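You operate a simulated robot arm through the tools that you are given. There is no shell and no other tool. Be economical: measure what you need, move in short steps, check, and stop when the job is done.

You run a simulated two-armed robot. Do the job below in one go: nothing can be reset, and whatever is moved stays where it is left.

## Task
Put one of the hem guides from the long table on the top of the grey counter. Take the parts box labelled "rings" from the long table and leave it on the yellow card. Take the tub labelled "hooks" from the far end of the long table and put it on top of the white strip reel. Put one of the tape reels from the long table on the pink card. Carry the checked stiff panel with both arms and set it on the far end of the long table. Switch the roll brake off. Put the red weight on the near end of the long table away on the weight tray. Take the white glider on the near end of the long table and put it away on the top of the pole bench. Take the blue clip and leave it on the teal board. Put the stiff teal band on the middle of the long table away on the top of the desk. Take the ribbon spool and leave it on the brown plate. Shut the work plate. Open the bottom parts drawer. The order is free. Set down upright: parts box. The roll brake goes to its stop. The work plate goes anticlockwise seen from above, to its stop.

It is judged by the outcome, as a careful person would: the job done as asked, and still so three seconds after it is handed in. It fails if anything else is knocked over, pushed out of place, dropped, spilled or broken.

## Robot
Two 7-joint arms with three-finger grippers on one trunk, on a base that drives. Base frame: it is fixed to the floor where the robot stands at the start and does not move with it; the origin is under the middle of the robot, x ahead of it, y to its left, z up; the surface under the hand at the start is at about z = 88. Lengths are in cm, angles in rad, forces in N, time in s.
The left shoulder is at the start at [4.2, 15.4, 100.7], the right one opposite. With the tool pointing down near the work surface each hand reaches from about 10 to 62 cm from the robot's upright axis, wherever it stands, measured 20 degrees to its own side. Places, roughly: black tub, white tub [150, -50, 100]; blue clip (3x5x3 cm) [50, 150, 90]; bottom parts drawer [-90, 310, 50]; brown plate (17x24x1 cm) [100, 240, 90]; checked stiff panel [125, -200, 50]; far end of the long table [90, -100, 90]; hem guide [25, -25, 100]; parts box [125, 25, 100]; pink card [150, -100, 100]; red weight (7x7x6 cm) [40, 190, 90]; ribbon spool (8x8x4 cm) [40, 220, 90]; roll brake [160, -200, 90]; stiff teal band (5x20x2 cm) [40, 100, 90]; strip reel (9x9x3 cm) [130, -90, 90]; tape reel [150, -125, 100]; teal board [50, 175, 100]; top of the desk [230, -820, 80]; top of the grey counter [-120, -190, 80]; top of the pole bench [280, 680, 90]; weight tray (15x39 cm) [158, -66, 66]; white glider (3x3x6 cm) [50, 170, 90]; work plate [-80, 190, 80]; yellow card [125, -25, 100]. Payload 2.69 kg a hand.
The TCP of each hand is the grasp point between the finger pads, 2.9 cm short of the fingertips. In the tool frame z runs along the fingers and y along their closing line. Largest opening 12 cm; the body of the gripper starts 7.8 cm behind the TCP.
Orientation is that of the tool frame in the base frame, as [roll, pitch, yaw] about the fixed x, y, z axes, in that order (R = Rz(yaw) Ry(pitch) Rx(roll)). With the fingers straight down and closing along the base's y, the tool's x points along the base's -x, its y along +y and its z along -z.

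## Interface
- The arms move only by the tool servo_tool. It takes "left_motion", "right_motion" or both (then of equal length, played together; a hand with none holds still); each is a list of rows, each an object of numbers (a shift or turn left out is 0, a gripper value left out holds the last): "jaw": the gripper command, from -1 (shut) to 1 (fully open), values between in proportion; "x", "y", "z": the shift along the base's x, y, z in cm; "wx", "wy", "wz": the turn, a rotation vector about the base's x, y, z in rad. In form: [{"jaw": .., "x": .., "y": .., "z": .., "wx": .., "wy": .., "wz": ..}, ...]. A call has 1 to 12 rows; each row shifts and turns the commanded pose from where the row before left it. Each row takes 0.2 s and may step no farther than 5 cm and 0.15 rad from the row before; otherwise, or with a gripper value out of range, the whole call is refused. A pose out of reach is approached as far as the arm can. The call stops where the force on the tool passes 40 N (or 10 N more than at its start, if that is more) or the arm is blocked; 0.2 s more then pass. The fingers move at their own pace and stop on an object; they squeeze with about 33 N. The grip force told is the motor's: it shows also when the fingers shut on nothing. Time passes only in rows, and 0.2 s behind the last, so rows that do not move let the fingers close. The reply holds the time, the measured pose of the TCP, the force on the tool along the base axes, the opening and the grip force, in the units named above and with some noise, with the torque about the TCP (base axes, N m) and any sound that the robot's microphone picked up.
- Cameras (640 x 400 px; columns grow to the right, rows downward): "scene" is now at [14.78, -3.88, 118.47]; the picture's right is [-0.42, -0.91, 0.00], its down [-0.27, 0.12, -0.96] and it looks along [0.87, -0.40, -0.29] (base axes); focal length 214 px, centre (320, 200). "left" rides on the left gripper at [6.3, 0, -10.4] in its tool frame; the picture's right is [-0.01, 1.00, 0.00], its down [-0.83, 0.00, -0.56] and it looks along [-0.56, 0.00, 0.83] (tool axes); focal length 275 px, centre (320, 200). "right" rides on the right gripper at [6.3, 0, -10.4] in its tool frame; the picture's right is [0.00, 1.00, 0.00], its down [-0.83, 0.00, -0.56] and it looks along [-0.56, 0.00, 0.83] (tool axes); focal length 275 px, centre (320, 200).
- snapshot(camera): a new picture of that camera. It takes no simulated time.
- lift_body(by): slides the trunk up (or, below 0, down) by that many cm; the arms and the scene camera ride with it, the base frame stays. It gives what a move gives, with no picture.
- roll_base(legs): drives the robot by 1 to 6 legs, each [ahead, left, turn to the left] in cm, cm and rad, along the robot's own axes; the way and the turn of a leg run together, so that a leg with both is an arc; at most 150 cm and 3.142 rad a leg. The arms and the cameras ride along, it lands a little off, and it stops where it bumps. It gives what a move gives.
- aim_head(pan, tilt): turns the head with the scene camera to pan (to the left, within 1.396 rad either way) and tilt (down, from -0.506 to 1.204), counted from straight ahead of the robot. It gives what a move gives.
- locate(camera, pixels): there is no depth. For up to 12 entries [column, row, z] of the newest picture of that camera ("zoom" is the newest enlarged one), the place [x, y] in the base frame at which the ray of that pixel passes the height z, good to about 0.2 cm. It takes no simulated time.
- zoom(camera, box): a new picture of the part [left, top, right, bottom] of that camera's present view, enlarged. It takes no simulated time.
- job_done(): hands the job in; it is judged then, once.

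Work in short steps. Measure before you move; look again where a grasp or a placing could have gone wrong, and mend it. You have 364 turns and 324 pictures in all, those below and enlarged ones among them. Open the grippers and draw the arms clear of the work before you hand the job in, unless the task says otherwise; then end with one line.

The tools are called after "Request:" as a command line: name --argument value ..., lists and objects as JSON in quotes. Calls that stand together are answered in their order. servo_tool: Moves the arms, as the interface text tells. Its arguments: {"type":"object","properties":{"left_motion":{"type":"array"},"right_motion":{"type":"array"}},"required":[]} The other tools are called the same way: lift_body (by) slides the trunk up or down; roll_base (legs) drives the base; aim_head (pan, tilt) turns the head that bears the scene camera; snapshot (camera) takes a picture; locate (camera, pixels) gives the place at which the rays of pixels pass given heights; zoom (camera, box) takes an enlarged picture of a part of a camera's view; job_done () hands the job in.

At the start:

```text
time: 0.0
left_tool_pos: [27.72, -5.41, 113.35]
left_orientation: [3.141, 0.003, 3.141]
left_force: [0.4, 0.5, 0.4]
left_moment: [0.0, 0.01, 0.03]
left_grip_width: 11.99
left_grasp_force: 0.0
right_tool_pos: [32.71, -41.05, 110.91]
right_orientation: [-3.14, -0.002, 3.141]
right_force: [-0.6, -0.1, -0.3]
right_moment: [-0.02, 0.01, 0.05]
right_grip_width: 12.02
right_grasp_force: 0.2
trunk travel left (down, up): [-37.5, 6.3]
robot x, y, heading: [-0.03, 0.09, -0.002]
head pan, tilt: [-0.431, 0.298]
```

scene: 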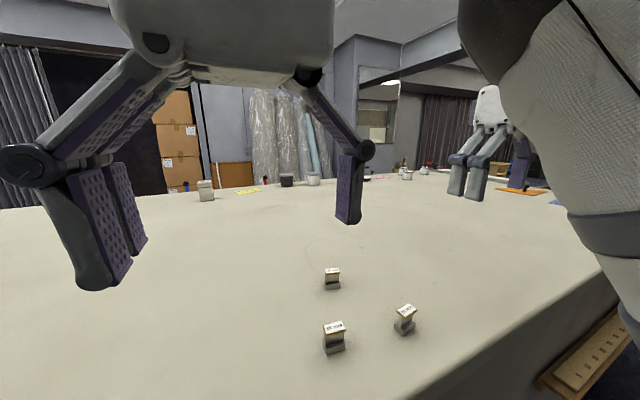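
right: 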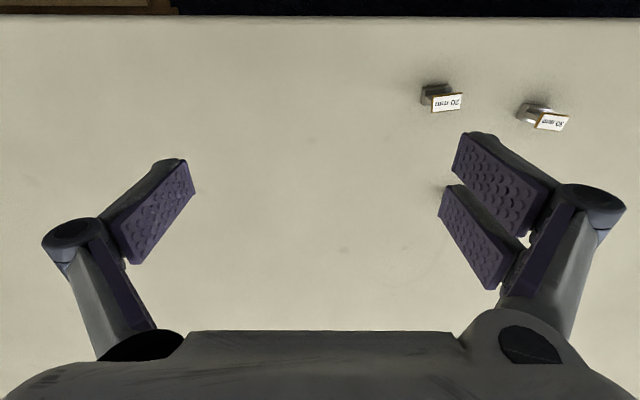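
left: 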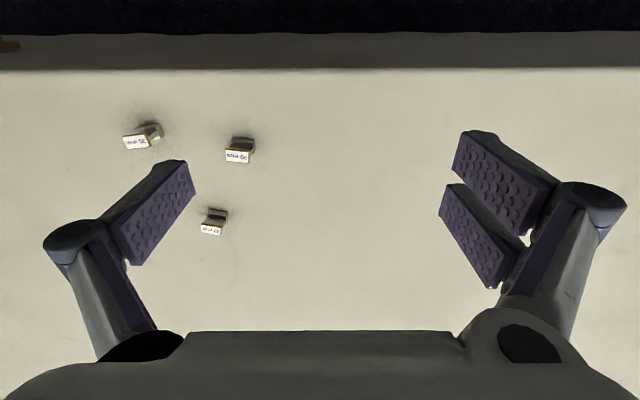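

I'll look around with the head first: the long table seems to surround/extend; I start with a panorama.

Request:
aim_head --pan 0.0 --tilt 0.3

Request:
snapshot --camera "scene"

Request:
aim_head --pan 1.2 --tilt 0.3

Request:
snapshot --camera "scene"

Request:
aim_head --pan -1.2 --tilt 0.3

Request:
snapshot --camera "scene"

```text
time: 0.9
left_tool_pos: [27.57, -5.31, 113.37]
left_orientation: [-3.141, 0.002, 3.141]
left_force: [-0.4, -0.2, -0.2]
left_moment: [-0.03, -0.03, -0.01]
left_grip_width: 12.01
left_grasp_force: 0.0
right_tool_pos: [32.76, -41.1, 110.93]
right_orientation: [-3.14, 0.001, -3.141]
right_force: [-0.2, -0.4, 0.6]
right_moment: [-0.03, 0.01, -0.01]
right_grip_width: 11.98
right_grasp_force: 0.1
trunk travel left (down, up): [-37.5, 6.3]
robot x, y, heading: [-0.34, 0.48, -0.001]
head pan, tilt: [0.0, 0.3]
```

```text
320 pictures are left
```

scene: 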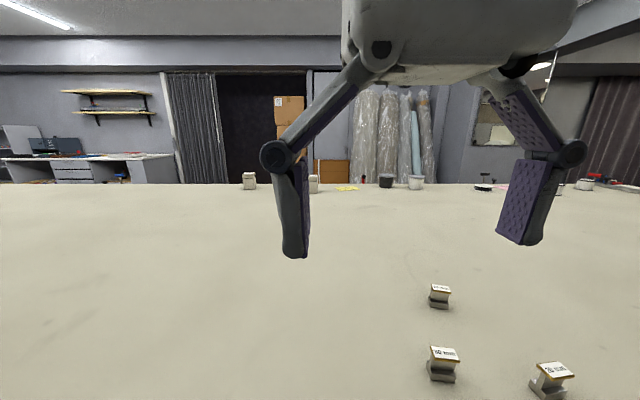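

```text
time: 2.3
left_tool_pos: [27.62, -5.38, 113.18]
left_orientation: [-3.14, 0.003, 3.14]
left_force: [0.1, 0.3, 0.0]
left_moment: [0.03, 0.02, -0.01]
left_grip_width: 12.0
left_grasp_force: 0.1
right_tool_pos: [32.83, -41.1, 110.86]
right_orientation: [3.141, 0.0, -3.14]
right_force: [0.4, 0.8, 0.2]
right_moment: [0.02, 0.01, -0.02]
right_grip_width: 11.99
right_grasp_force: 0.1
trunk travel left (down, up): [-37.5, 6.3]
robot x, y, heading: [0.26, -0.04, 0.001]
head pan, tilt: [1.201, 0.3]
```

```text
319 pictures are left
```

scene: 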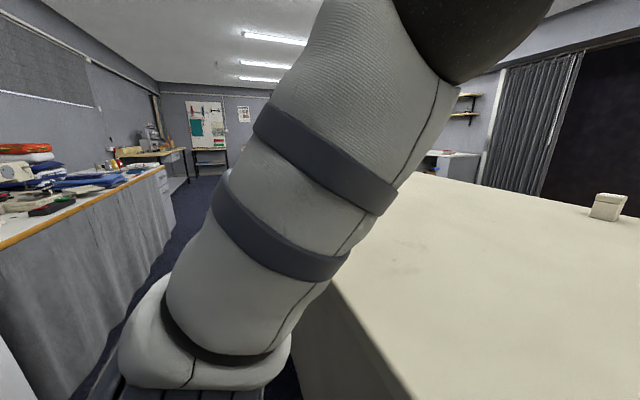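

```text
time: 4.5
left_tool_pos: [27.61, -5.45, 113.17]
left_orientation: [3.142, 0.001, -3.141]
left_force: [0.6, -0.3, 0.7]
left_moment: [-0.01, -0.03, 0.0]
left_grip_width: 12.0
left_grasp_force: 0.1
right_tool_pos: [32.72, -40.99, 110.77]
right_orientation: [3.141, 0.0, -3.141]
right_force: [-0.4, 0.0, 0.7]
right_moment: [0.01, 0.02, 0.01]
right_grip_width: 12.0
right_grasp_force: 0.0
trunk travel left (down, up): [-37.5, 6.3]
robot x, y, heading: [-0.04, -0.42, -0.004]
head pan, tilt: [-1.201, 0.3]
```

```text
318 pictures are left
```

scene: 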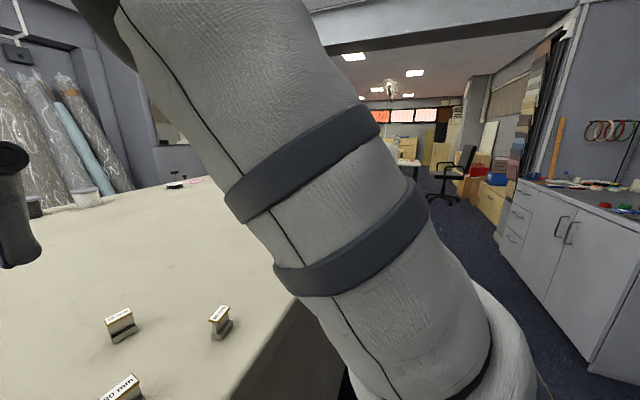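

Let me localize hem guides from wrist views and the table outlines from the head camera.

Request:
locate --camera "left" --pixels '[[138, 142, 92], [240, 156, 92], [212, 229, 92], [320, 68, 88], [100, 68, 88]]'

Request:
zoom --camera "left" --box '[80, 100, 320, 250]'

Request:
aim_head --pan -0.43 --tilt 0.2

Request:
zoom --camera "scene" --box '[140, 130, 380, 280]'

Request:
zoom --camera "scene" --box '[360, 130, 600, 280]'

```text
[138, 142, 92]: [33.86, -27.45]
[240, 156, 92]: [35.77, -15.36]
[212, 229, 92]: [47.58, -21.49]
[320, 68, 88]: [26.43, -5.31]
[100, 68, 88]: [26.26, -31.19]
```

```text
2.67 times, centred on (200, 175) of left
```

zoom: 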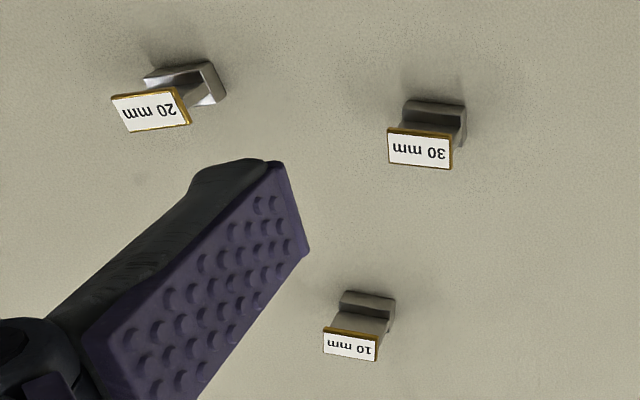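

```text
time: 5.6
left_tool_pos: [27.67, -5.46, 113.32]
left_orientation: [-3.141, 0.003, -3.142]
left_force: [0.5, -0.2, -0.3]
left_moment: [0.01, -0.03, 0.0]
left_grip_width: 12.0
left_grasp_force: 0.2
right_tool_pos: [32.78, -40.95, 110.93]
right_orientation: [-3.142, 0.0, -3.141]
right_force: [0.0, -0.4, -0.6]
right_moment: [0.05, -0.02, -0.01]
right_grip_width: 12.01
right_grasp_force: 0.1
trunk travel left (down, up): [-37.5, 6.3]
robot x, y, heading: [-0.29, -0.18, 0.001]
head pan, tilt: [-0.429, 0.201]
```

```text
2.67 times, centred on (260, 205) of scene
```

zoom: 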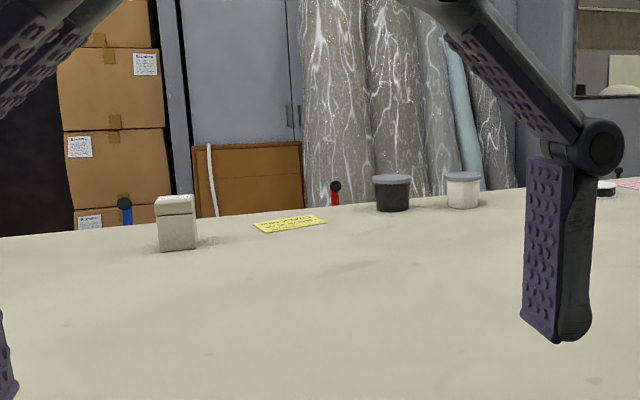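

```text
2.67 times, centred on (480, 205) of scene
```

zoom: 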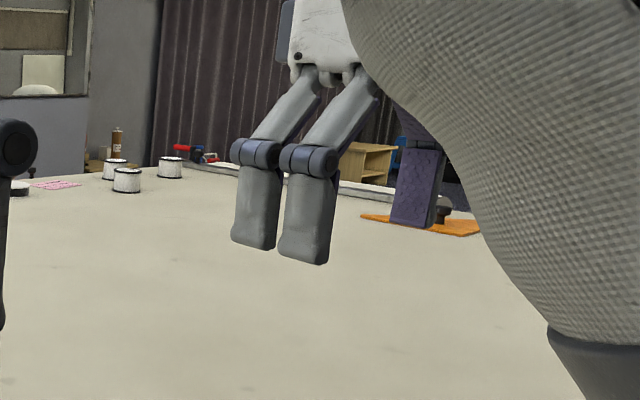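

The guides are small; "30 mm" at zoom (420,148) looks aligned with the base axes, so the left hand can pinch it along y. I'll measure it at several heights.

Request:
servo_tool --left_motion '[{"x": 4, "y": -3, "z": -2}, {"x": 2, "y": -4, "z": -2}, {"x": 0, "y": -3, "z": -2}]' --right_motion '[{"y": -3}, {"y": -3}, {"y": -3}]'

Request:
snapshot --camera "left"

```text
refused: row 1 steps farther than a row can; nothing moved
```

```text
314 pictures are left
```

left: 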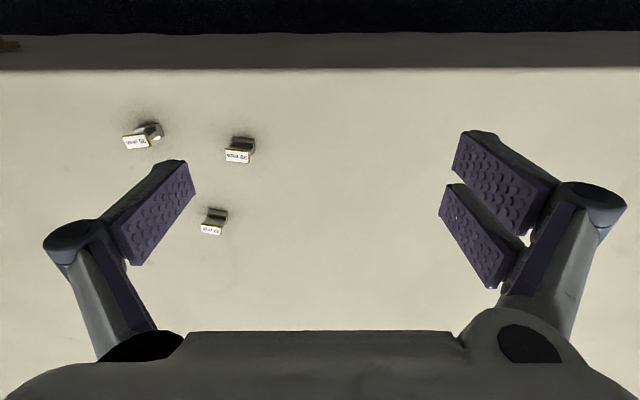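

Step limit is 5 cm Euclidean; moving the left hand toward the 30 mm guide in smaller rows.

Request:
servo_tool --left_motion '[{"x": 3, "y": -3, "z": -2}, {"x": 3, "y": -3, "z": -2}, {"x": 2, "y": -3, "z": -2}]' --right_motion '[{"y": -3}, {"y": -3}, {"y": -3}]'

Request:
zoom --camera "left" --box '[160, 20, 480, 220]'

```text
time: 6.4
left_tool_pos: [34.7, -12.73, 108.45]
left_orientation: [-3.138, 0.0, -3.14]
left_force: [-0.2, 0.4, 0.8]
left_moment: [-0.01, -0.01, -0.01]
left_grip_width: 12.01
left_grasp_force: 0.0
left hand out of reach, approached as far as the arm can: row 3
right_tool_pos: [32.94, -50.21, 110.93]
right_orientation: [-3.141, 0.0, -3.141]
right_force: [0.3, -0.5, -0.3]
right_moment: [-0.01, -0.03, 0.04]
right_grip_width: 12.01
right_grasp_force: 0.1
trunk travel left (down, up): [-37.5, 6.3]
robot x, y, heading: [0.06, 0.28, -0.0]
head pan, tilt: [-0.429, 0.201]
```

```text
2.00 times, centred on (320, 120) of left
```

zoom: 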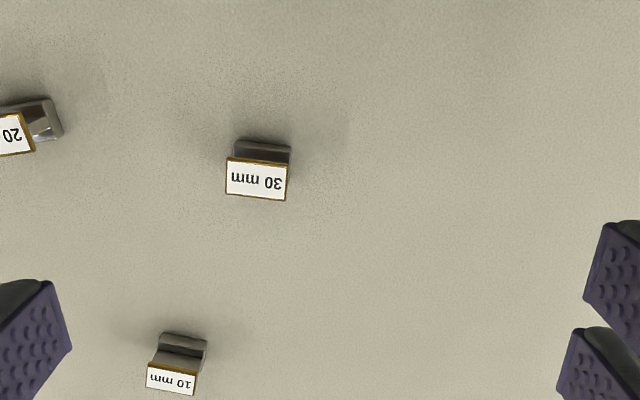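

Left is at its lateral reach limit; the guide is at zoom (258,180). I shift the base 8 cm right.

Request:
locate --camera "zoom" --pixels '[[258, 180, 92], [262, 143, 88], [232, 152, 88], [291, 152, 88], [228, 192, 92], [286, 195, 92]]'

Request:
roll_base --legs '[[0, -8, 0]]'

Request:
snapshot --camera "left"

```text
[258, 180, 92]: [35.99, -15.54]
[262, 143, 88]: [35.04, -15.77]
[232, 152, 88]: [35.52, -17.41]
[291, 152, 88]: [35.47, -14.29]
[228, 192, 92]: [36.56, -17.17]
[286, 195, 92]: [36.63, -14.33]
```

```text
time: 7.7
left_tool_pos: [34.63, -20.78, 108.33]
left_orientation: [-3.141, 0.0, -3.14]
left_force: [-0.7, 0.1, 0.4]
left_moment: [0.02, -0.01, -0.01]
left_grip_width: 12.01
left_grasp_force: 0.1
right_tool_pos: [32.96, -58.17, 110.73]
right_orientation: [-3.141, -0.001, 3.141]
right_force: [0.0, 0.3, -0.3]
right_moment: [0.02, 0.04, 0.01]
right_grip_width: 12.0
right_grasp_force: 0.1
trunk travel left (down, up): [-37.5, 6.3]
robot x, y, heading: [-0.05, -8.25, -0.002]
head pan, tilt: [-0.429, 0.201]
```

```text
312 pictures are left
```

left: 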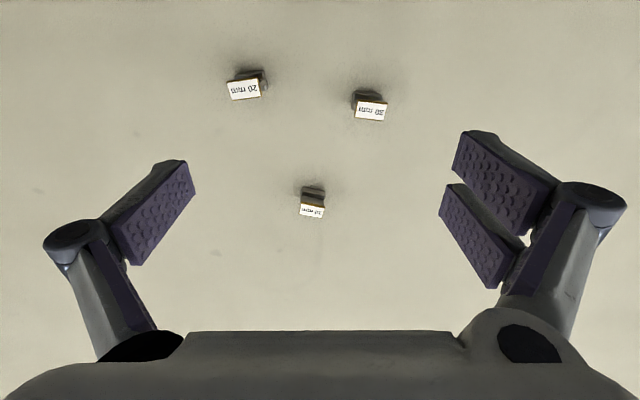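

Guide 30 mm is at about [36.0, -15.6]; going down over it with jaws half open, then closing.

Request:
servo_tool --left_motion '[{"jaw": 0, "x": 0.7, "y": 2.6, "z": -2}, {"x": 0.6, "y": 2.5, "z": -2}, {"z": -4}, {"z": -3}]'

Request:
snapshot --camera "left"

```text
time: 8.7
left_tool_pos: [35.74, -15.39, 97.23]
left_orientation: [-3.14, 0.001, -3.141]
left_force: [0.2, 1.0, 0.0]
left_moment: [-0.02, -0.02, 0.0]
left_grip_width: 5.99
left_grasp_force: 0.0
right_tool_pos: [32.97, -58.18, 110.85]
right_orientation: [3.14, 0.001, -3.14]
right_force: [0.1, 0.2, 0.4]
right_moment: [-0.01, 0.02, 0.01]
right_grip_width: 12.0
right_grasp_force: 0.1
trunk travel left (down, up): [-37.5, 6.3]
robot x, y, heading: [0.17, -8.15, -0.0]
head pan, tilt: [-0.429, 0.201]
```

```text
311 pictures are left
```

left: 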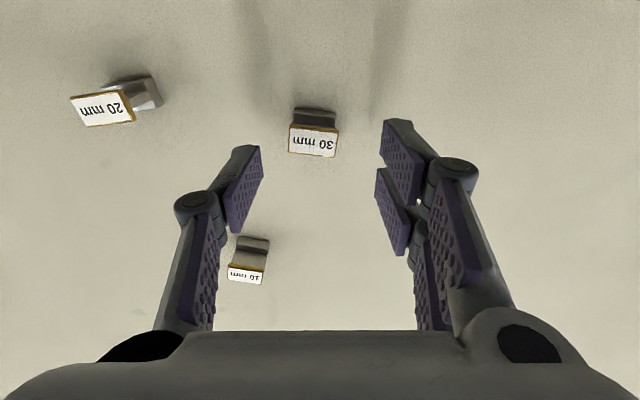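

Aligned: guide centred between fingers at (315,132). Descend and close.

Request:
servo_tool --left_motion '[{"x": 0.3, "y": -0.2, "z": -3}, {"z": -2.4}, {"jaw": -1}, {}, {}]'

Request:
snapshot --camera "left"

```text
time: 9.9
left_tool_pos: [36.21, -15.7, 91.93]
left_orientation: [-3.141, 0.003, -3.139]
left_force: [1.6, -2.1, 5.8]
left_moment: [-0.12, -0.09, -0.01]
left_grip_width: 2.98
left_grasp_force: 32.8
right_tool_pos: [32.91, -58.1, 110.92]
right_orientation: [3.141, 0.001, 3.142]
right_force: [-0.2, -0.2, 0.1]
right_moment: [0.01, -0.03, 0.02]
right_grip_width: 11.98
right_grasp_force: 0.1
trunk travel left (down, up): [-37.5, 6.3]
robot x, y, heading: [0.22, -8.31, 0.002]
head pan, tilt: [-0.429, 0.201]
```

```text
310 pictures are left
```

left: 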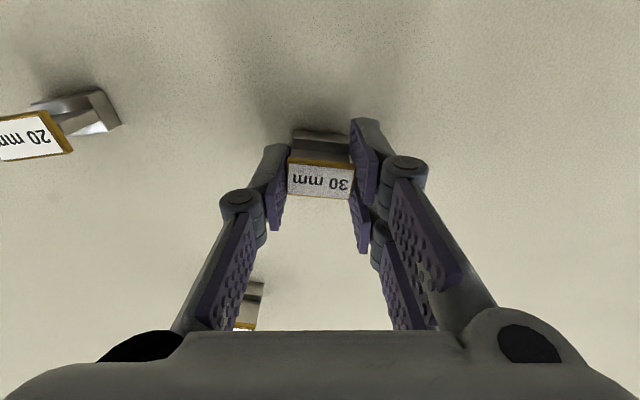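

Gripped (opening 2.98, 33 N). Lift, tuck, back off a bit and look behind/right towards the grey counter.

Request:
servo_tool --left_motion '[{"z": 5}, {"z": 5}, {"z": 5}, {"z": 5}, {"z": 3, "x": -3}, {"x": -4}, {"x": -3}]' --right_motion '[{"y": 4}, {"y": 4}, {"y": 4}, {"y": 4, "z": 3}, {"y": 2, "z": 3}, {}, {}]'

Request:
roll_base --legs '[[-15, 0, 0]]'

Request:
aim_head --pan -1.39 --tilt 0.45

Request:
snapshot --camera "scene"

Request:
aim_head --pan 1.39 --tilt 0.45

Request:
snapshot --camera "scene"

```text
time: 11.5
left_tool_pos: [27.98, -15.42, 115.02]
left_orientation: [-3.128, 0.008, -3.112]
left_force: [3.6, 2.9, 0.7]
left_moment: [-0.29, 0.39, 0.1]
left_grip_width: 0.02
left_grasp_force: 28.8
right_tool_pos: [32.99, -40.43, 115.65]
right_orientation: [-3.138, 0.007, -3.14]
right_force: [0.5, 0.0, 0.4]
right_moment: [0.03, -0.01, 0.0]
right_grip_width: 12.0
right_grasp_force: 0.0
right hand out of reach, approached as far as the arm can: row 5
trunk travel left (down, up): [-37.5, 6.3]
robot x, y, heading: [0.57, -8.41, 0.004]
head pan, tilt: [-0.429, 0.201]
stopped in row 7 (left hand): the force on the tool passed its limit at 87 N (the readings are from after the stop); the commanded pose is now the measured one
```

```text
time: 12.8
left_tool_pos: [13.31, -15.43, 115.11]
left_orientation: [-3.131, 0.011, -3.112]
left_force: [11.3, 7.7, 4.0]
left_moment: [-0.91, 1.22, -0.02]
left_grip_width: 0.01
left_grasp_force: 28.4
right_tool_pos: [18.5, -40.37, 115.58]
right_orientation: [-3.14, 0.008, -3.138]
right_force: [-1.0, 0.4, 1.1]
right_moment: [0.03, -0.13, 0.02]
right_grip_width: 12.03
right_grasp_force: 0.0
trunk travel left (down, up): [-37.5, 6.3]
robot x, y, heading: [-14.5, -7.81, -0.003]
head pan, tilt: [-0.429, 0.201]
```

```text
time: 14.1
left_tool_pos: [13.41, -15.44, 114.97]
left_orientation: [-3.13, 0.009, -3.112]
left_force: [2.5, 1.1, -0.4]
left_moment: [-0.13, 0.13, 0.02]
left_grip_width: 0.0
left_grasp_force: 28.4
right_tool_pos: [18.41, -40.44, 115.56]
right_orientation: [-3.139, 0.007, -3.14]
right_force: [1.4, -0.1, 0.0]
right_moment: [-0.02, 0.0, 0.02]
right_grip_width: 12.0
right_grasp_force: 0.0
trunk travel left (down, up): [-37.5, 6.3]
robot x, y, heading: [-14.65, -8.21, 0.003]
head pan, tilt: [-1.389, 0.45]
```

```text
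309 pictures are left
```

scene: 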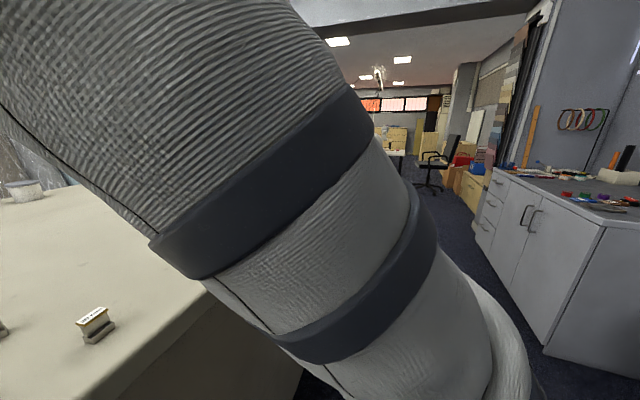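

```text
time: 16.5
left_tool_pos: [13.68, -15.15, 114.99]
left_orientation: [-3.132, 0.011, -3.102]
left_force: [92.1, 16.9, -1.9]
left_moment: [-1.99, 10.62, -2.24]
left_grip_width: 0.02
left_grasp_force: 28.7
right_tool_pos: [18.35, -40.39, 115.68]
right_orientation: [-3.14, 0.006, -3.139]
right_force: [-0.4, -0.1, 0.0]
right_moment: [0.05, 0.02, -0.02]
right_grip_width: 12.02
right_grasp_force: 0.1
trunk travel left (down, up): [-37.5, 6.3]
robot x, y, heading: [-14.86, -7.99, 0.001]
head pan, tilt: [1.389, 0.45]
```

```text
308 pictures are left
```

scene: 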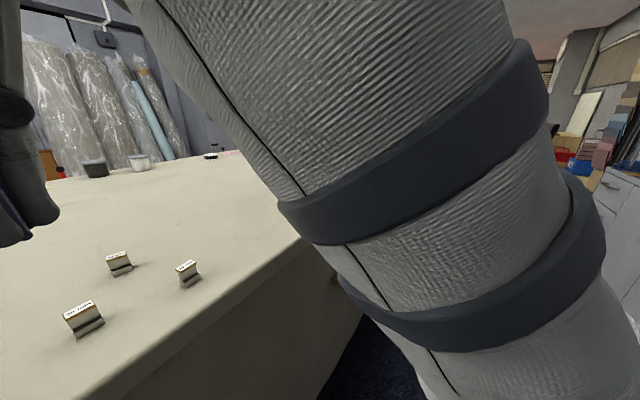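

The guide slipped off (opening 0) and still stands on the table; the left arm also pressed against the head. I free the left arm first by moving it forward/left, and check.

Request:
servo_tool --left_motion '[{"x": 4, "jaw": 1}, {"x": 3, "y": 3}, {"y": 4}, {"y": 4}, {"y": 4}]'

Request:
aim_head --pan -0.3 --tilt 0.6

Request:
snapshot --camera "scene"

Request:
snapshot --camera "left"

```text
time: 17.7
left_tool_pos: [20.48, -0.21, 114.97]
left_orientation: [-3.127, 0.008, -3.113]
left_force: [-0.4, -0.1, 0.5]
left_moment: [0.02, -0.01, -0.02]
left_grip_width: 11.99
left_grasp_force: 0.1
right_tool_pos: [18.64, -40.3, 115.46]
right_orientation: [-3.138, 0.004, -3.14]
right_force: [0.0, -0.5, 0.4]
right_moment: [-0.02, 0.01, 0.01]
right_grip_width: 11.98
right_grasp_force: 0.0
trunk travel left (down, up): [-37.5, 6.3]
robot x, y, heading: [-14.46, -7.86, 0.005]
head pan, tilt: [1.389, 0.45]
```

```text
time: 19.5
left_tool_pos: [20.53, -0.32, 114.9]
left_orientation: [-3.13, 0.008, -3.113]
left_force: [0.2, -0.3, -0.7]
left_moment: [0.01, -0.03, -0.01]
left_grip_width: 12.01
left_grasp_force: 0.0
right_tool_pos: [18.64, -40.34, 115.38]
right_orientation: [-3.136, 0.003, -3.139]
right_force: [-0.4, -0.7, -1.3]
right_moment: [0.02, -0.01, 0.03]
right_grip_width: 12.0
right_grasp_force: 0.1
trunk travel left (down, up): [-37.5, 6.3]
robot x, y, heading: [-14.25, -8.17, 0.003]
head pan, tilt: [-0.3, 0.6]
```

```text
307 pictures are left
```

scene: 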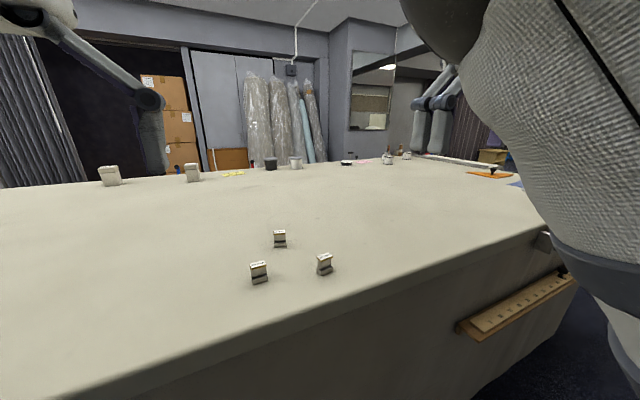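

```text
306 pictures are left
```

left: 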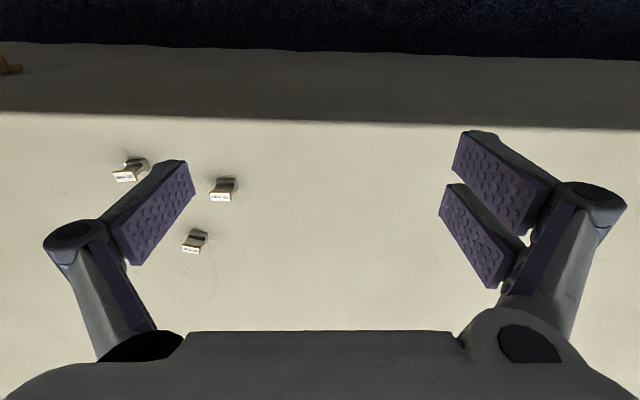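

All three stand. Zoom to understand the guide's shape for a better grasp.

Request:
zoom --camera "scene" --box '[230, 215, 350, 290]'

Request:
zoom --camera "left" --box '[100, 140, 260, 260]'

Request:
locate --camera "scene" --pixels '[[252, 279, 88], [268, 283, 88], [258, 284, 88]]'

```text
5.33 times, centred on (290, 252) of scene
```

zoom: 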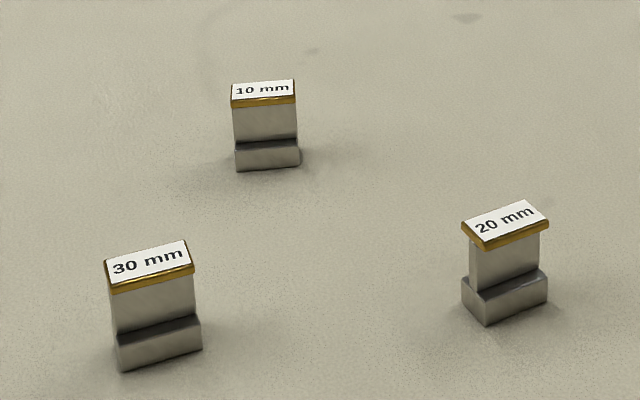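

```text
3.33 times, centred on (180, 200) of left
```

zoom: 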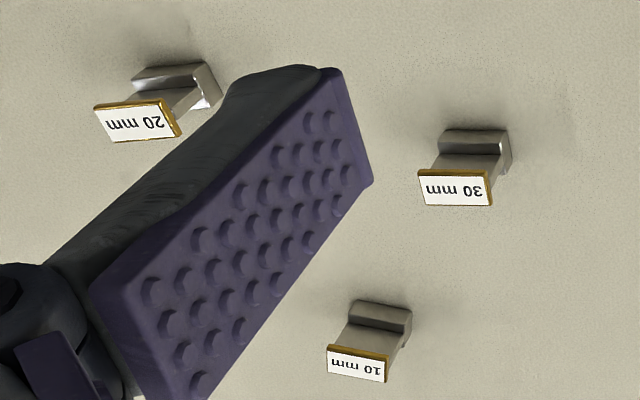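

```text
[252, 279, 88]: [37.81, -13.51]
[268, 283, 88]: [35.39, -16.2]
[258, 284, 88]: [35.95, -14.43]
```

The guide is an I-section: better to pinch the thin stem under the cap, closing along x. I turn the left hand 90° and drive forward again.

Request:
servo_tool --left_motion '[{"wz": -0.15}, {"wz": -0.15}, {"wz": -0.15}, {"wz": -0.15}, {"wz": -0.15}, {"wz": -0.15}, {"wz": -0.15}, {"wz": -0.15}, {"wz": -0.15}, {"wz": -0.15}, {"wz": -0.1}]'

Request:
roll_base --legs '[[14, 0, 0]]'

```text
time: 21.9
left_tool_pos: [20.34, -0.35, 114.99]
left_orientation: [-3.129, 0.009, 1.571]
left_force: [-0.9, 0.0, -0.3]
left_moment: [0.0, -0.01, -0.01]
left_grip_width: 11.99
left_grasp_force: 0.0
right_tool_pos: [18.6, -40.36, 115.47]
right_orientation: [-3.14, 0.003, -3.137]
right_force: [0.1, -0.1, 0.8]
right_moment: [-0.03, -0.05, 0.02]
right_grip_width: 12.02
right_grasp_force: 0.0
trunk travel left (down, up): [-37.5, 6.3]
robot x, y, heading: [-14.6, -8.19, -0.003]
head pan, tilt: [-0.3, 0.6]
```

```text
time: 23.2
left_tool_pos: [34.02, -0.24, 115.05]
left_orientation: [-3.131, 0.008, 1.573]
left_force: [0.6, 0.4, -0.5]
left_moment: [0.01, 0.04, 0.01]
left_grip_width: 12.0
left_grasp_force: 0.0
right_tool_pos: [32.28, -40.26, 115.48]
right_orientation: [-3.139, 0.001, -3.135]
right_force: [-0.4, 0.2, -1.1]
right_moment: [0.01, 0.05, 0.01]
right_grip_width: 11.99
right_grasp_force: 0.0
trunk travel left (down, up): [-37.5, 6.3]
robot x, y, heading: [-0.92, -8.15, 0.004]
head pan, tilt: [-0.3, 0.6]
```

Moving over the 30 mm guide with closing along x, stopping above it to look.

Request:
servo_tool --left_motion '[{"jaw": -0.2, "x": 0.5, "y": -4, "z": -2}, {"x": 0.5, "y": -4, "z": -2}, {"x": 0.5, "y": -4, "z": -2}, {"x": 0.5, "y": -3.2, "z": -2}, {"z": -4}, {"z": -4}]'

Request:
snapshot --camera "left"

```text
time: 24.6
left_tool_pos: [35.96, -15.32, 98.91]
left_orientation: [-3.128, 0.008, 1.577]
left_force: [0.3, 0.1, 0.4]
left_moment: [0.01, 0.01, -0.01]
left_grip_width: 4.82
left_grasp_force: 0.0
right_tool_pos: [32.45, -40.3, 115.44]
right_orientation: [-3.138, -0.002, -3.136]
right_force: [-0.8, -0.7, 0.1]
right_moment: [0.01, 0.02, 0.01]
right_grip_width: 12.01
right_grasp_force: 0.1
trunk travel left (down, up): [-37.5, 6.3]
robot x, y, heading: [-0.8, -8.11, 0.006]
head pan, tilt: [-0.3, 0.6]
```

```text
303 pictures are left
```

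left: 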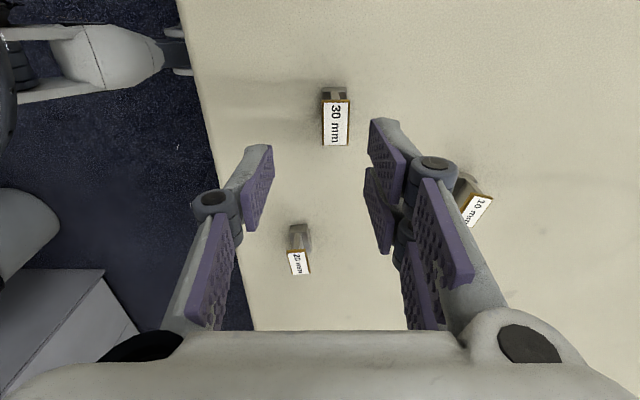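

Label centre at (336,123); measure to centre it.

Request:
locate --camera "left" --pixels '[[336, 123, 92], [322, 101, 92], [350, 101, 92], [323, 145, 92], [349, 145, 92]]'

```text
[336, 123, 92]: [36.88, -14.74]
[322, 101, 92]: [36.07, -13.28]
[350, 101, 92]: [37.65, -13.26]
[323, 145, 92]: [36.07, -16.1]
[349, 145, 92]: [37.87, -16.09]
```

Centre [36.9, -14.7]; cap 1.7 × 2.8 cm. Shift, descend, close, and lift a little to test.

Request:
servo_tool --left_motion '[{"x": 0.9, "y": 0.6}, {"z": -4}, {"z": -3.4}, {"jaw": -1}, {}, {}, {"z": 1}, {"z": 2}, {"z": 3}]'

Request:
snapshot --camera "left"

```text
time: 26.6
left_tool_pos: [36.68, -14.85, 97.59]
left_orientation: [-3.131, 0.009, 1.574]
left_force: [-0.9, 0.1, -1.7]
left_moment: [0.0, 0.02, 0.0]
left_grip_width: 1.73
left_grasp_force: 33.4
right_tool_pos: [32.37, -40.36, 115.42]
right_orientation: [-3.137, 0.0, -3.136]
right_force: [0.1, -0.4, 0.2]
right_moment: [-0.01, -0.05, 0.03]
right_grip_width: 12.01
right_grasp_force: 0.0
trunk travel left (down, up): [-37.5, 6.3]
robot x, y, heading: [-0.75, -7.97, 0.006]
head pan, tilt: [-0.3, 0.6]
```

```text
302 pictures are left
```

left: 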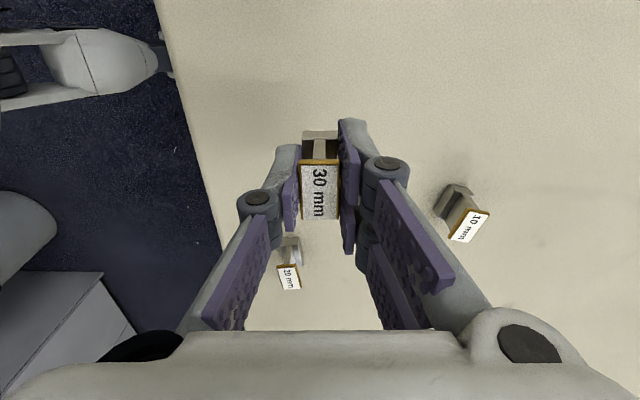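

Holding firmly (1.73 cm, 33 N). Lift, tuck sideways, back away and turn right to view the counter.

Request:
servo_tool --left_motion '[{"z": 5}, {"z": 5}, {"z": 5, "y": 0}, {"y": 4}, {"y": 4}, {"y": 4}]'

Request:
roll_base --legs '[[-28, 0, 0], [0, 0, -1.57]]'

Request:
aim_head --pan -0.5 --tilt 0.4

Request:
snapshot --camera "scene"

```text
time: 28.0
left_tool_pos: [36.67, -2.78, 112.45]
left_orientation: [-3.129, 0.009, 1.575]
left_force: [-1.2, 0.4, -1.0]
left_moment: [-0.05, -0.02, 0.01]
left_grip_width: 1.75
left_grasp_force: 33.4
right_tool_pos: [32.3, -40.08, 115.4]
right_orientation: [-3.137, -0.001, -3.134]
right_force: [0.4, -0.1, 0.2]
right_moment: [-0.04, 0.01, -0.04]
right_grip_width: 12.02
right_grasp_force: 0.1
trunk travel left (down, up): [-37.5, 6.3]
robot x, y, heading: [-0.79, -7.7, 0.007]
head pan, tilt: [-0.3, 0.6]
```

```text
time: 33.8
left_tool_pos: [-23.66, -45.68, 112.51]
left_orientation: [-3.13, 0.009, 0.016]
left_force: [-0.1, 0.5, -0.5]
left_moment: [0.02, -0.03, -0.01]
left_grip_width: 1.71
left_grasp_force: 32.7
right_tool_pos: [-61.17, -41.73, 115.34]
right_orientation: [-3.139, 0.001, 1.589]
right_force: [0.6, -0.4, 0.0]
right_moment: [-0.01, 0.01, 0.02]
right_grip_width: 11.99
right_grasp_force: 0.0
trunk travel left (down, up): [-37.5, 6.3]
robot x, y, heading: [-29.51, -8.11, -1.559]
head pan, tilt: [-0.3, 0.6]
```

```text
time: 34.5
left_tool_pos: [-23.77, -45.55, 112.5]
left_orientation: [-3.131, 0.008, 0.016]
left_force: [-1.0, 0.6, -1.4]
left_moment: [0.0, -0.01, 0.01]
left_grip_width: 1.75
left_grasp_force: 33.2
right_tool_pos: [-61.17, -41.64, 115.53]
right_orientation: [-3.135, 0.002, 1.588]
right_force: [0.9, 1.0, -0.9]
right_moment: [0.0, -0.02, 0.0]
right_grip_width: 11.97
right_grasp_force: 0.1
trunk travel left (down, up): [-37.5, 6.3]
robot x, y, heading: [-29.49, -8.01, -1.556]
head pan, tilt: [-0.499, 0.4]
```

```text
301 pictures are left
```

scene: 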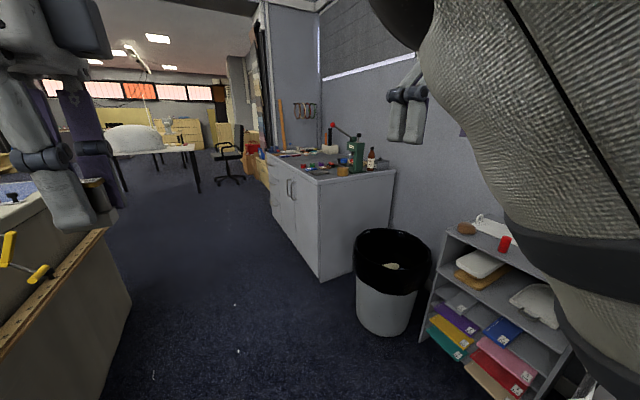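

Cabinet with grey top appears at (330,170). Locate its edges and zoom in.

Request:
locate --camera "scene" --pixels '[[318, 181, 80], [397, 170, 80], [266, 155, 80], [385, 240, 30], [130, 300, 0], [325, 280, 0]]'

Request:
zoom --camera "scene" --box '[250, 100, 410, 200]'

```text
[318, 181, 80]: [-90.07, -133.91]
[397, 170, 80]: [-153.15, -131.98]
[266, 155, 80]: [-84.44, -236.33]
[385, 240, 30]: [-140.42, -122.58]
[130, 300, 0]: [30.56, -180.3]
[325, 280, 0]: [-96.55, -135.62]
```

```text
4.00 times, centred on (330, 150) of scene
```

zoom: 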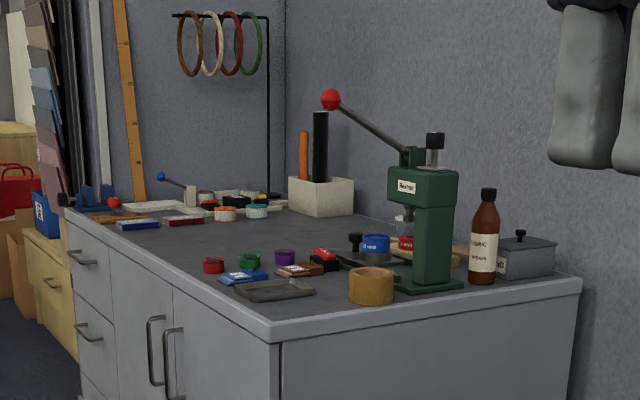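

Locate a free patch on the counter top (zoom (160,250), (220,242), (300,235)).

Request:
locate --camera "zoom" --pixels '[[160, 250, 80], [220, 242, 80], [300, 235, 80], [213, 270, 80], [183, 225, 80], [137, 229, 80]]'

Request:
roll_base --legs '[[150, 0, 0], [26, 0, 0], [0, 0, -1.57]]'

Request:
aim_head --pan 0.0 --tilt 0.6

Request:
snapshot --camera "scene"

```text
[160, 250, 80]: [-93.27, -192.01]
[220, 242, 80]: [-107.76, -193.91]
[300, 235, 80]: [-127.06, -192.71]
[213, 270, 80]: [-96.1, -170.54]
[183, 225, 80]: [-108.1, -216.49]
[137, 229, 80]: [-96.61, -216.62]
```

```text
time: 47.2
left_tool_pos: [-64.09, -189.31, 112.4]
left_orientation: [-3.129, 0.009, -1.561]
left_force: [0.8, 0.0, -1.1]
left_moment: [0.0, 0.0, 0.0]
left_grip_width: 1.72
left_grasp_force: 33.0
right_tool_pos: [-59.91, -151.9, 115.38]
right_orientation: [-3.139, 0.001, 0.012]
right_force: [0.2, 0.3, 0.3]
right_moment: [0.0, -0.01, 0.03]
right_grip_width: 12.01
right_grasp_force: 0.0
trunk travel left (down, up): [-37.5, 6.3]
robot x, y, heading: [-26.6, -183.89, -3.131]
head pan, tilt: [-0.499, 0.4]
```

```text
time: 48.1
left_tool_pos: [-63.99, -189.19, 112.42]
left_orientation: [-3.129, 0.008, -1.562]
left_force: [-0.2, 0.2, -0.4]
left_moment: [0.0, 0.02, -0.03]
left_grip_width: 1.74
left_grasp_force: 33.4
right_tool_pos: [-60.0, -151.73, 115.25]
right_orientation: [-3.141, -0.004, 0.011]
right_force: [-0.3, 0.5, -0.1]
right_moment: [-0.03, 0.0, 0.0]
right_grip_width: 12.0
right_grasp_force: 0.1
trunk travel left (down, up): [-37.5, 6.3]
robot x, y, heading: [-26.36, -184.27, -3.13]
head pan, tilt: [0.0, 0.6]
```

```text
299 pictures are left
```

scene: 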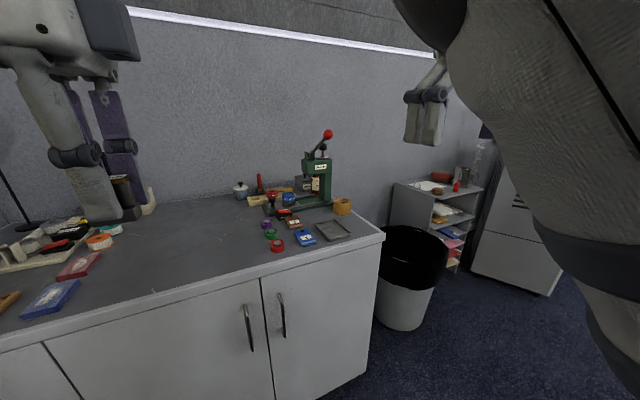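

Free area at about (185,245). Locate it and drive 28 cm ahead.

Request:
locate --camera "scene" --pixels '[[185, 250, 80], [160, 220, 80], [277, 247, 80], [100, 260, 80], [180, 290, 80], [265, 225, 80]]'

Request:
roll_base --legs '[[28, 0, 0]]'

Request:
snapshot --camera "left"

```text
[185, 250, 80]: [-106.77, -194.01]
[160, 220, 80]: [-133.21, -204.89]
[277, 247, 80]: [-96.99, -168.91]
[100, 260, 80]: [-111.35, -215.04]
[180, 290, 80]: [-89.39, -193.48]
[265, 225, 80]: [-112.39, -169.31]
```

```text
time: 50.1
left_tool_pos: [-92.08, -189.7, 112.49]
left_orientation: [-3.129, 0.009, -1.559]
left_force: [0.2, 0.1, -1.1]
left_moment: [-0.02, -0.02, 0.0]
left_grip_width: 1.75
left_grasp_force: 33.7
right_tool_pos: [-88.19, -152.2, 115.23]
right_orientation: [-3.137, -0.004, 0.013]
right_force: [-0.3, -0.2, -0.1]
right_moment: [-0.02, -0.03, 0.0]
right_grip_width: 12.01
right_grasp_force: 0.0
trunk travel left (down, up): [-37.5, 6.3]
robot x, y, heading: [-54.84, -184.46, -3.129]
head pan, tilt: [0.0, 0.6]
```

```text
298 pictures are left
```

left: 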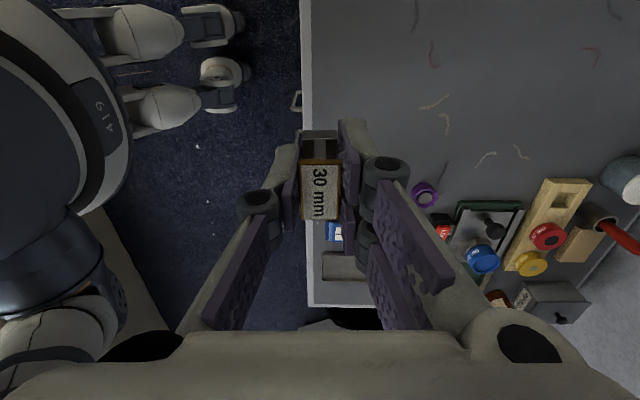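

Move the left hand to [-105,-194] and lower toward the counter top.

Request:
servo_tool --left_motion '[{"x": -4, "y": -1.5}, {"x": -4, "y": -1.5}, {"x": -4, "y": -1.5}, {"z": -5}, {"z": -5}, {"z": -5}, {"z": -5}, {"z": -5}, {"z": -2}]'

Request:
snapshot --camera "left"

Request:
snapshot --camera "scene"

```text
time: 52.1
left_tool_pos: [-100.15, -192.67, 85.53]
left_orientation: [-3.132, 0.008, -1.559]
left_force: [-0.5, -0.1, -0.7]
left_moment: [0.01, 0.0, 0.0]
left_grip_width: 1.74
left_grasp_force: 33.3
left hand out of reach, approached as far as the arm can: row 3
right_tool_pos: [-88.26, -152.32, 115.21]
right_orientation: [-3.139, -0.01, 0.015]
right_force: [-0.5, 0.0, -0.8]
right_moment: [0.02, 0.03, -0.03]
right_grip_width: 12.03
right_grasp_force: 0.1
trunk travel left (down, up): [-37.5, 6.3]
robot x, y, heading: [-54.55, -184.25, -3.132]
head pan, tilt: [0.0, 0.6]
```

```text
297 pictures are left
```

left: 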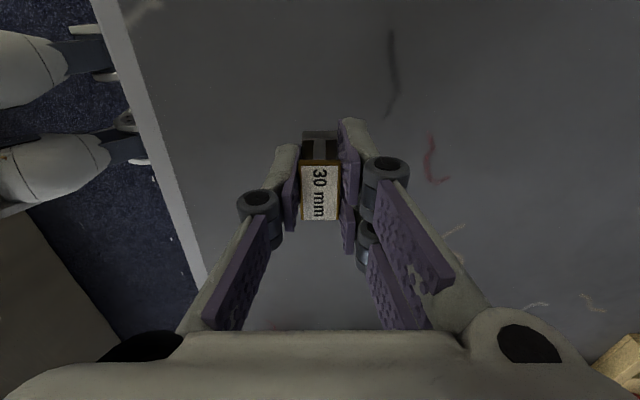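

```text
296 pictures are left
```

scene: 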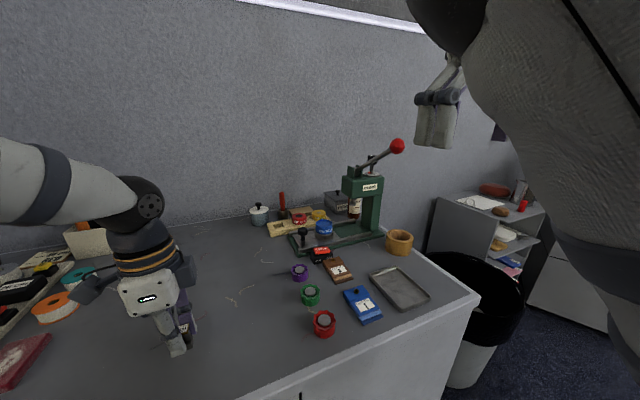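

Clear spot. Lower until contact (object bottom ≈3.4 below TCP).

Request:
servo_tool --left_motion '[{"z": -1}, {"z": -0.5}, {"z": -0.4}, {"z": -0.4}]'

```text
time: 53.1
left_tool_pos: [-100.15, -192.59, 83.45]
left_orientation: [-3.134, 0.012, -1.558]
left_force: [2.8, -2.7, 19.9]
left_moment: [-0.01, -0.05, -0.02]
left_grip_width: 1.75
left_grasp_force: 33.3
right_tool_pos: [-88.05, -152.27, 115.11]
right_orientation: [-3.138, -0.01, 0.013]
right_force: [-0.2, -0.2, -0.3]
right_moment: [-0.01, 0.0, -0.02]
right_grip_width: 11.97
right_grasp_force: 0.2
trunk travel left (down, up): [-37.5, 6.3]
robot x, y, heading: [-54.42, -184.14, -3.127]
head pan, tilt: [0.0, 0.6]
```

Contact at TCP z≈83.5 (top ≈80). Release, rise, check.

Request:
servo_tool --left_motion '[{"z": 0.2, "jaw": -0.3}, {}, {"z": 3}, {"z": 5}, {"z": 5}, {"z": 5}, {"z": 5}, {"z": 5}]'

Request:
snapshot --camera "left"

```text
time: 54.9
left_tool_pos: [-100.07, -192.51, 111.41]
left_orientation: [-3.131, 0.01, -1.56]
left_force: [0.1, 0.2, 0.3]
left_moment: [0.0, 0.02, -0.03]
left_grip_width: 4.18
left_grasp_force: 0.1
right_tool_pos: [-88.24, -152.25, 115.15]
right_orientation: [-3.139, -0.01, 0.015]
right_force: [-0.4, -0.4, -0.4]
right_moment: [-0.03, 0.01, 0.0]
right_grip_width: 12.01
right_grasp_force: 0.0
trunk travel left (down, up): [-37.5, 6.3]
robot x, y, heading: [-54.27, -184.42, -3.129]
head pan, tilt: [0.0, 0.6]
```

```text
295 pictures are left
```

left: 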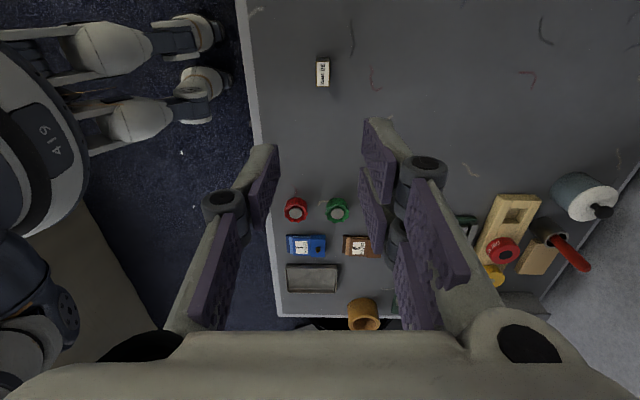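

Hem guide stands at (322,72). Done; turn the left wrist back to neutral, back off and turn to view the table's far end.

Request:
servo_tool --left_motion '[{"x": 3, "wz": 0.15}, {"x": 3, "wz": 0.15}, {"x": 2, "wz": 0.15}, {"wz": 0.15}, {"wz": 0.15}, {"wz": 0.15}, {"wz": 0.15}, {"wz": 0.15}, {"wz": 0.15}, {"wz": 0.15}, {"wz": 0.1}]'

Request:
roll_base --legs '[[-25, 0, 0], [0, 0, 1.57]]'

Request:
aim_head --pan 0.7 --tilt 0.35

Request:
snapshot --camera "scene"

Request:
aim_head --pan 0 --tilt 0.35

Request:
snapshot --camera "scene"

```text
time: 57.3
left_tool_pos: [-92.23, -192.64, 111.42]
left_orientation: [-3.127, 0.009, 0.045]
left_force: [-0.5, -0.7, -0.8]
left_moment: [0.05, 0.03, -0.03]
left_grip_width: 4.17
left_grasp_force: 0.0
right_tool_pos: [-88.25, -152.26, 115.22]
right_orientation: [-3.138, -0.009, 0.013]
right_force: [0.4, 0.0, 0.3]
right_moment: [0.03, 0.02, 0.03]
right_grip_width: 11.99
right_grasp_force: 0.1
trunk travel left (down, up): [-37.5, 6.3]
robot x, y, heading: [-54.57, -184.32, -3.128]
head pan, tilt: [0.0, 0.6]
```

```text
time: 63.0
left_tool_pos: [-20.97, -221.52, 111.42]
left_orientation: [-3.129, 0.009, 1.612]
left_force: [-0.2, 0.7, -0.1]
left_moment: [0.02, -0.01, 0.02]
left_grip_width: 4.2
left_grasp_force: 0.1
right_tool_pos: [-61.33, -217.83, 115.0]
right_orientation: [-3.139, -0.01, 1.586]
right_force: [-0.3, 0.4, 0.8]
right_moment: [-0.01, 0.01, 0.01]
right_grip_width: 12.01
right_grasp_force: 0.1
trunk travel left (down, up): [-37.5, 6.3]
robot x, y, heading: [-29.2, -183.87, -1.558]
head pan, tilt: [0.0, 0.6]
```

```text
time: 64.0
left_tool_pos: [-21.01, -221.72, 111.45]
left_orientation: [-3.131, 0.009, 1.613]
left_force: [-1.8, -0.3, 0.1]
left_moment: [0.07, -0.07, -0.03]
left_grip_width: 4.2
left_grasp_force: 0.1
right_tool_pos: [-61.41, -217.74, 115.36]
right_orientation: [-3.137, -0.004, 1.587]
right_force: [0.6, 1.7, 1.8]
right_moment: [-0.1, -0.03, 0.0]
right_grip_width: 11.97
right_grasp_force: 0.0
trunk travel left (down, up): [-37.5, 6.3]
robot x, y, heading: [-29.58, -183.96, -1.56]
head pan, tilt: [0.7, 0.351]
```

```text
294 pictures are left
```

scene: 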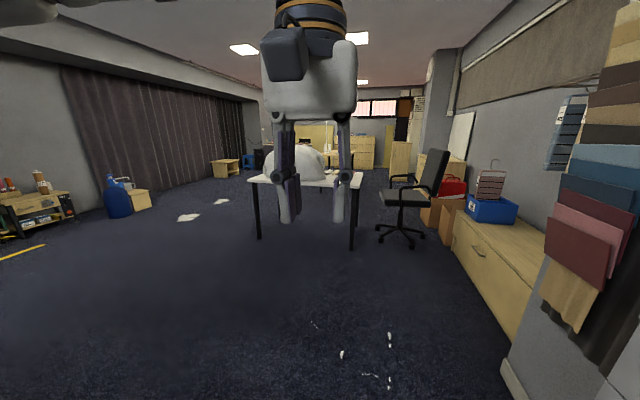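

```text
time: 65.1
left_tool_pos: [-21.03, -221.66, 111.32]
left_orientation: [-3.129, 0.008, 1.614]
left_force: [0.2, 0.3, 0.2]
left_moment: [-0.01, -0.02, 0.0]
left_grip_width: 4.22
left_grasp_force: 0.1
right_tool_pos: [-61.42, -217.71, 115.16]
right_orientation: [-3.139, -0.011, 1.585]
right_force: [-0.4, 0.0, -0.7]
right_moment: [-0.01, 0.01, 0.0]
right_grip_width: 12.01
right_grasp_force: 0.1
trunk travel left (down, up): [-37.5, 6.3]
robot x, y, heading: [-29.3, -184.21, -1.559]
head pan, tilt: [0.0, 0.351]
```

```text
293 pictures are left
```

scene: 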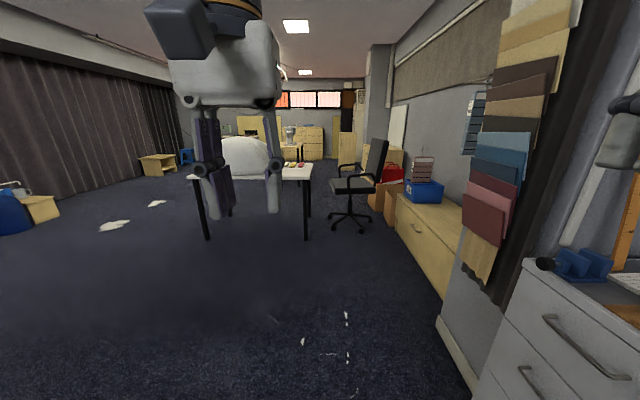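

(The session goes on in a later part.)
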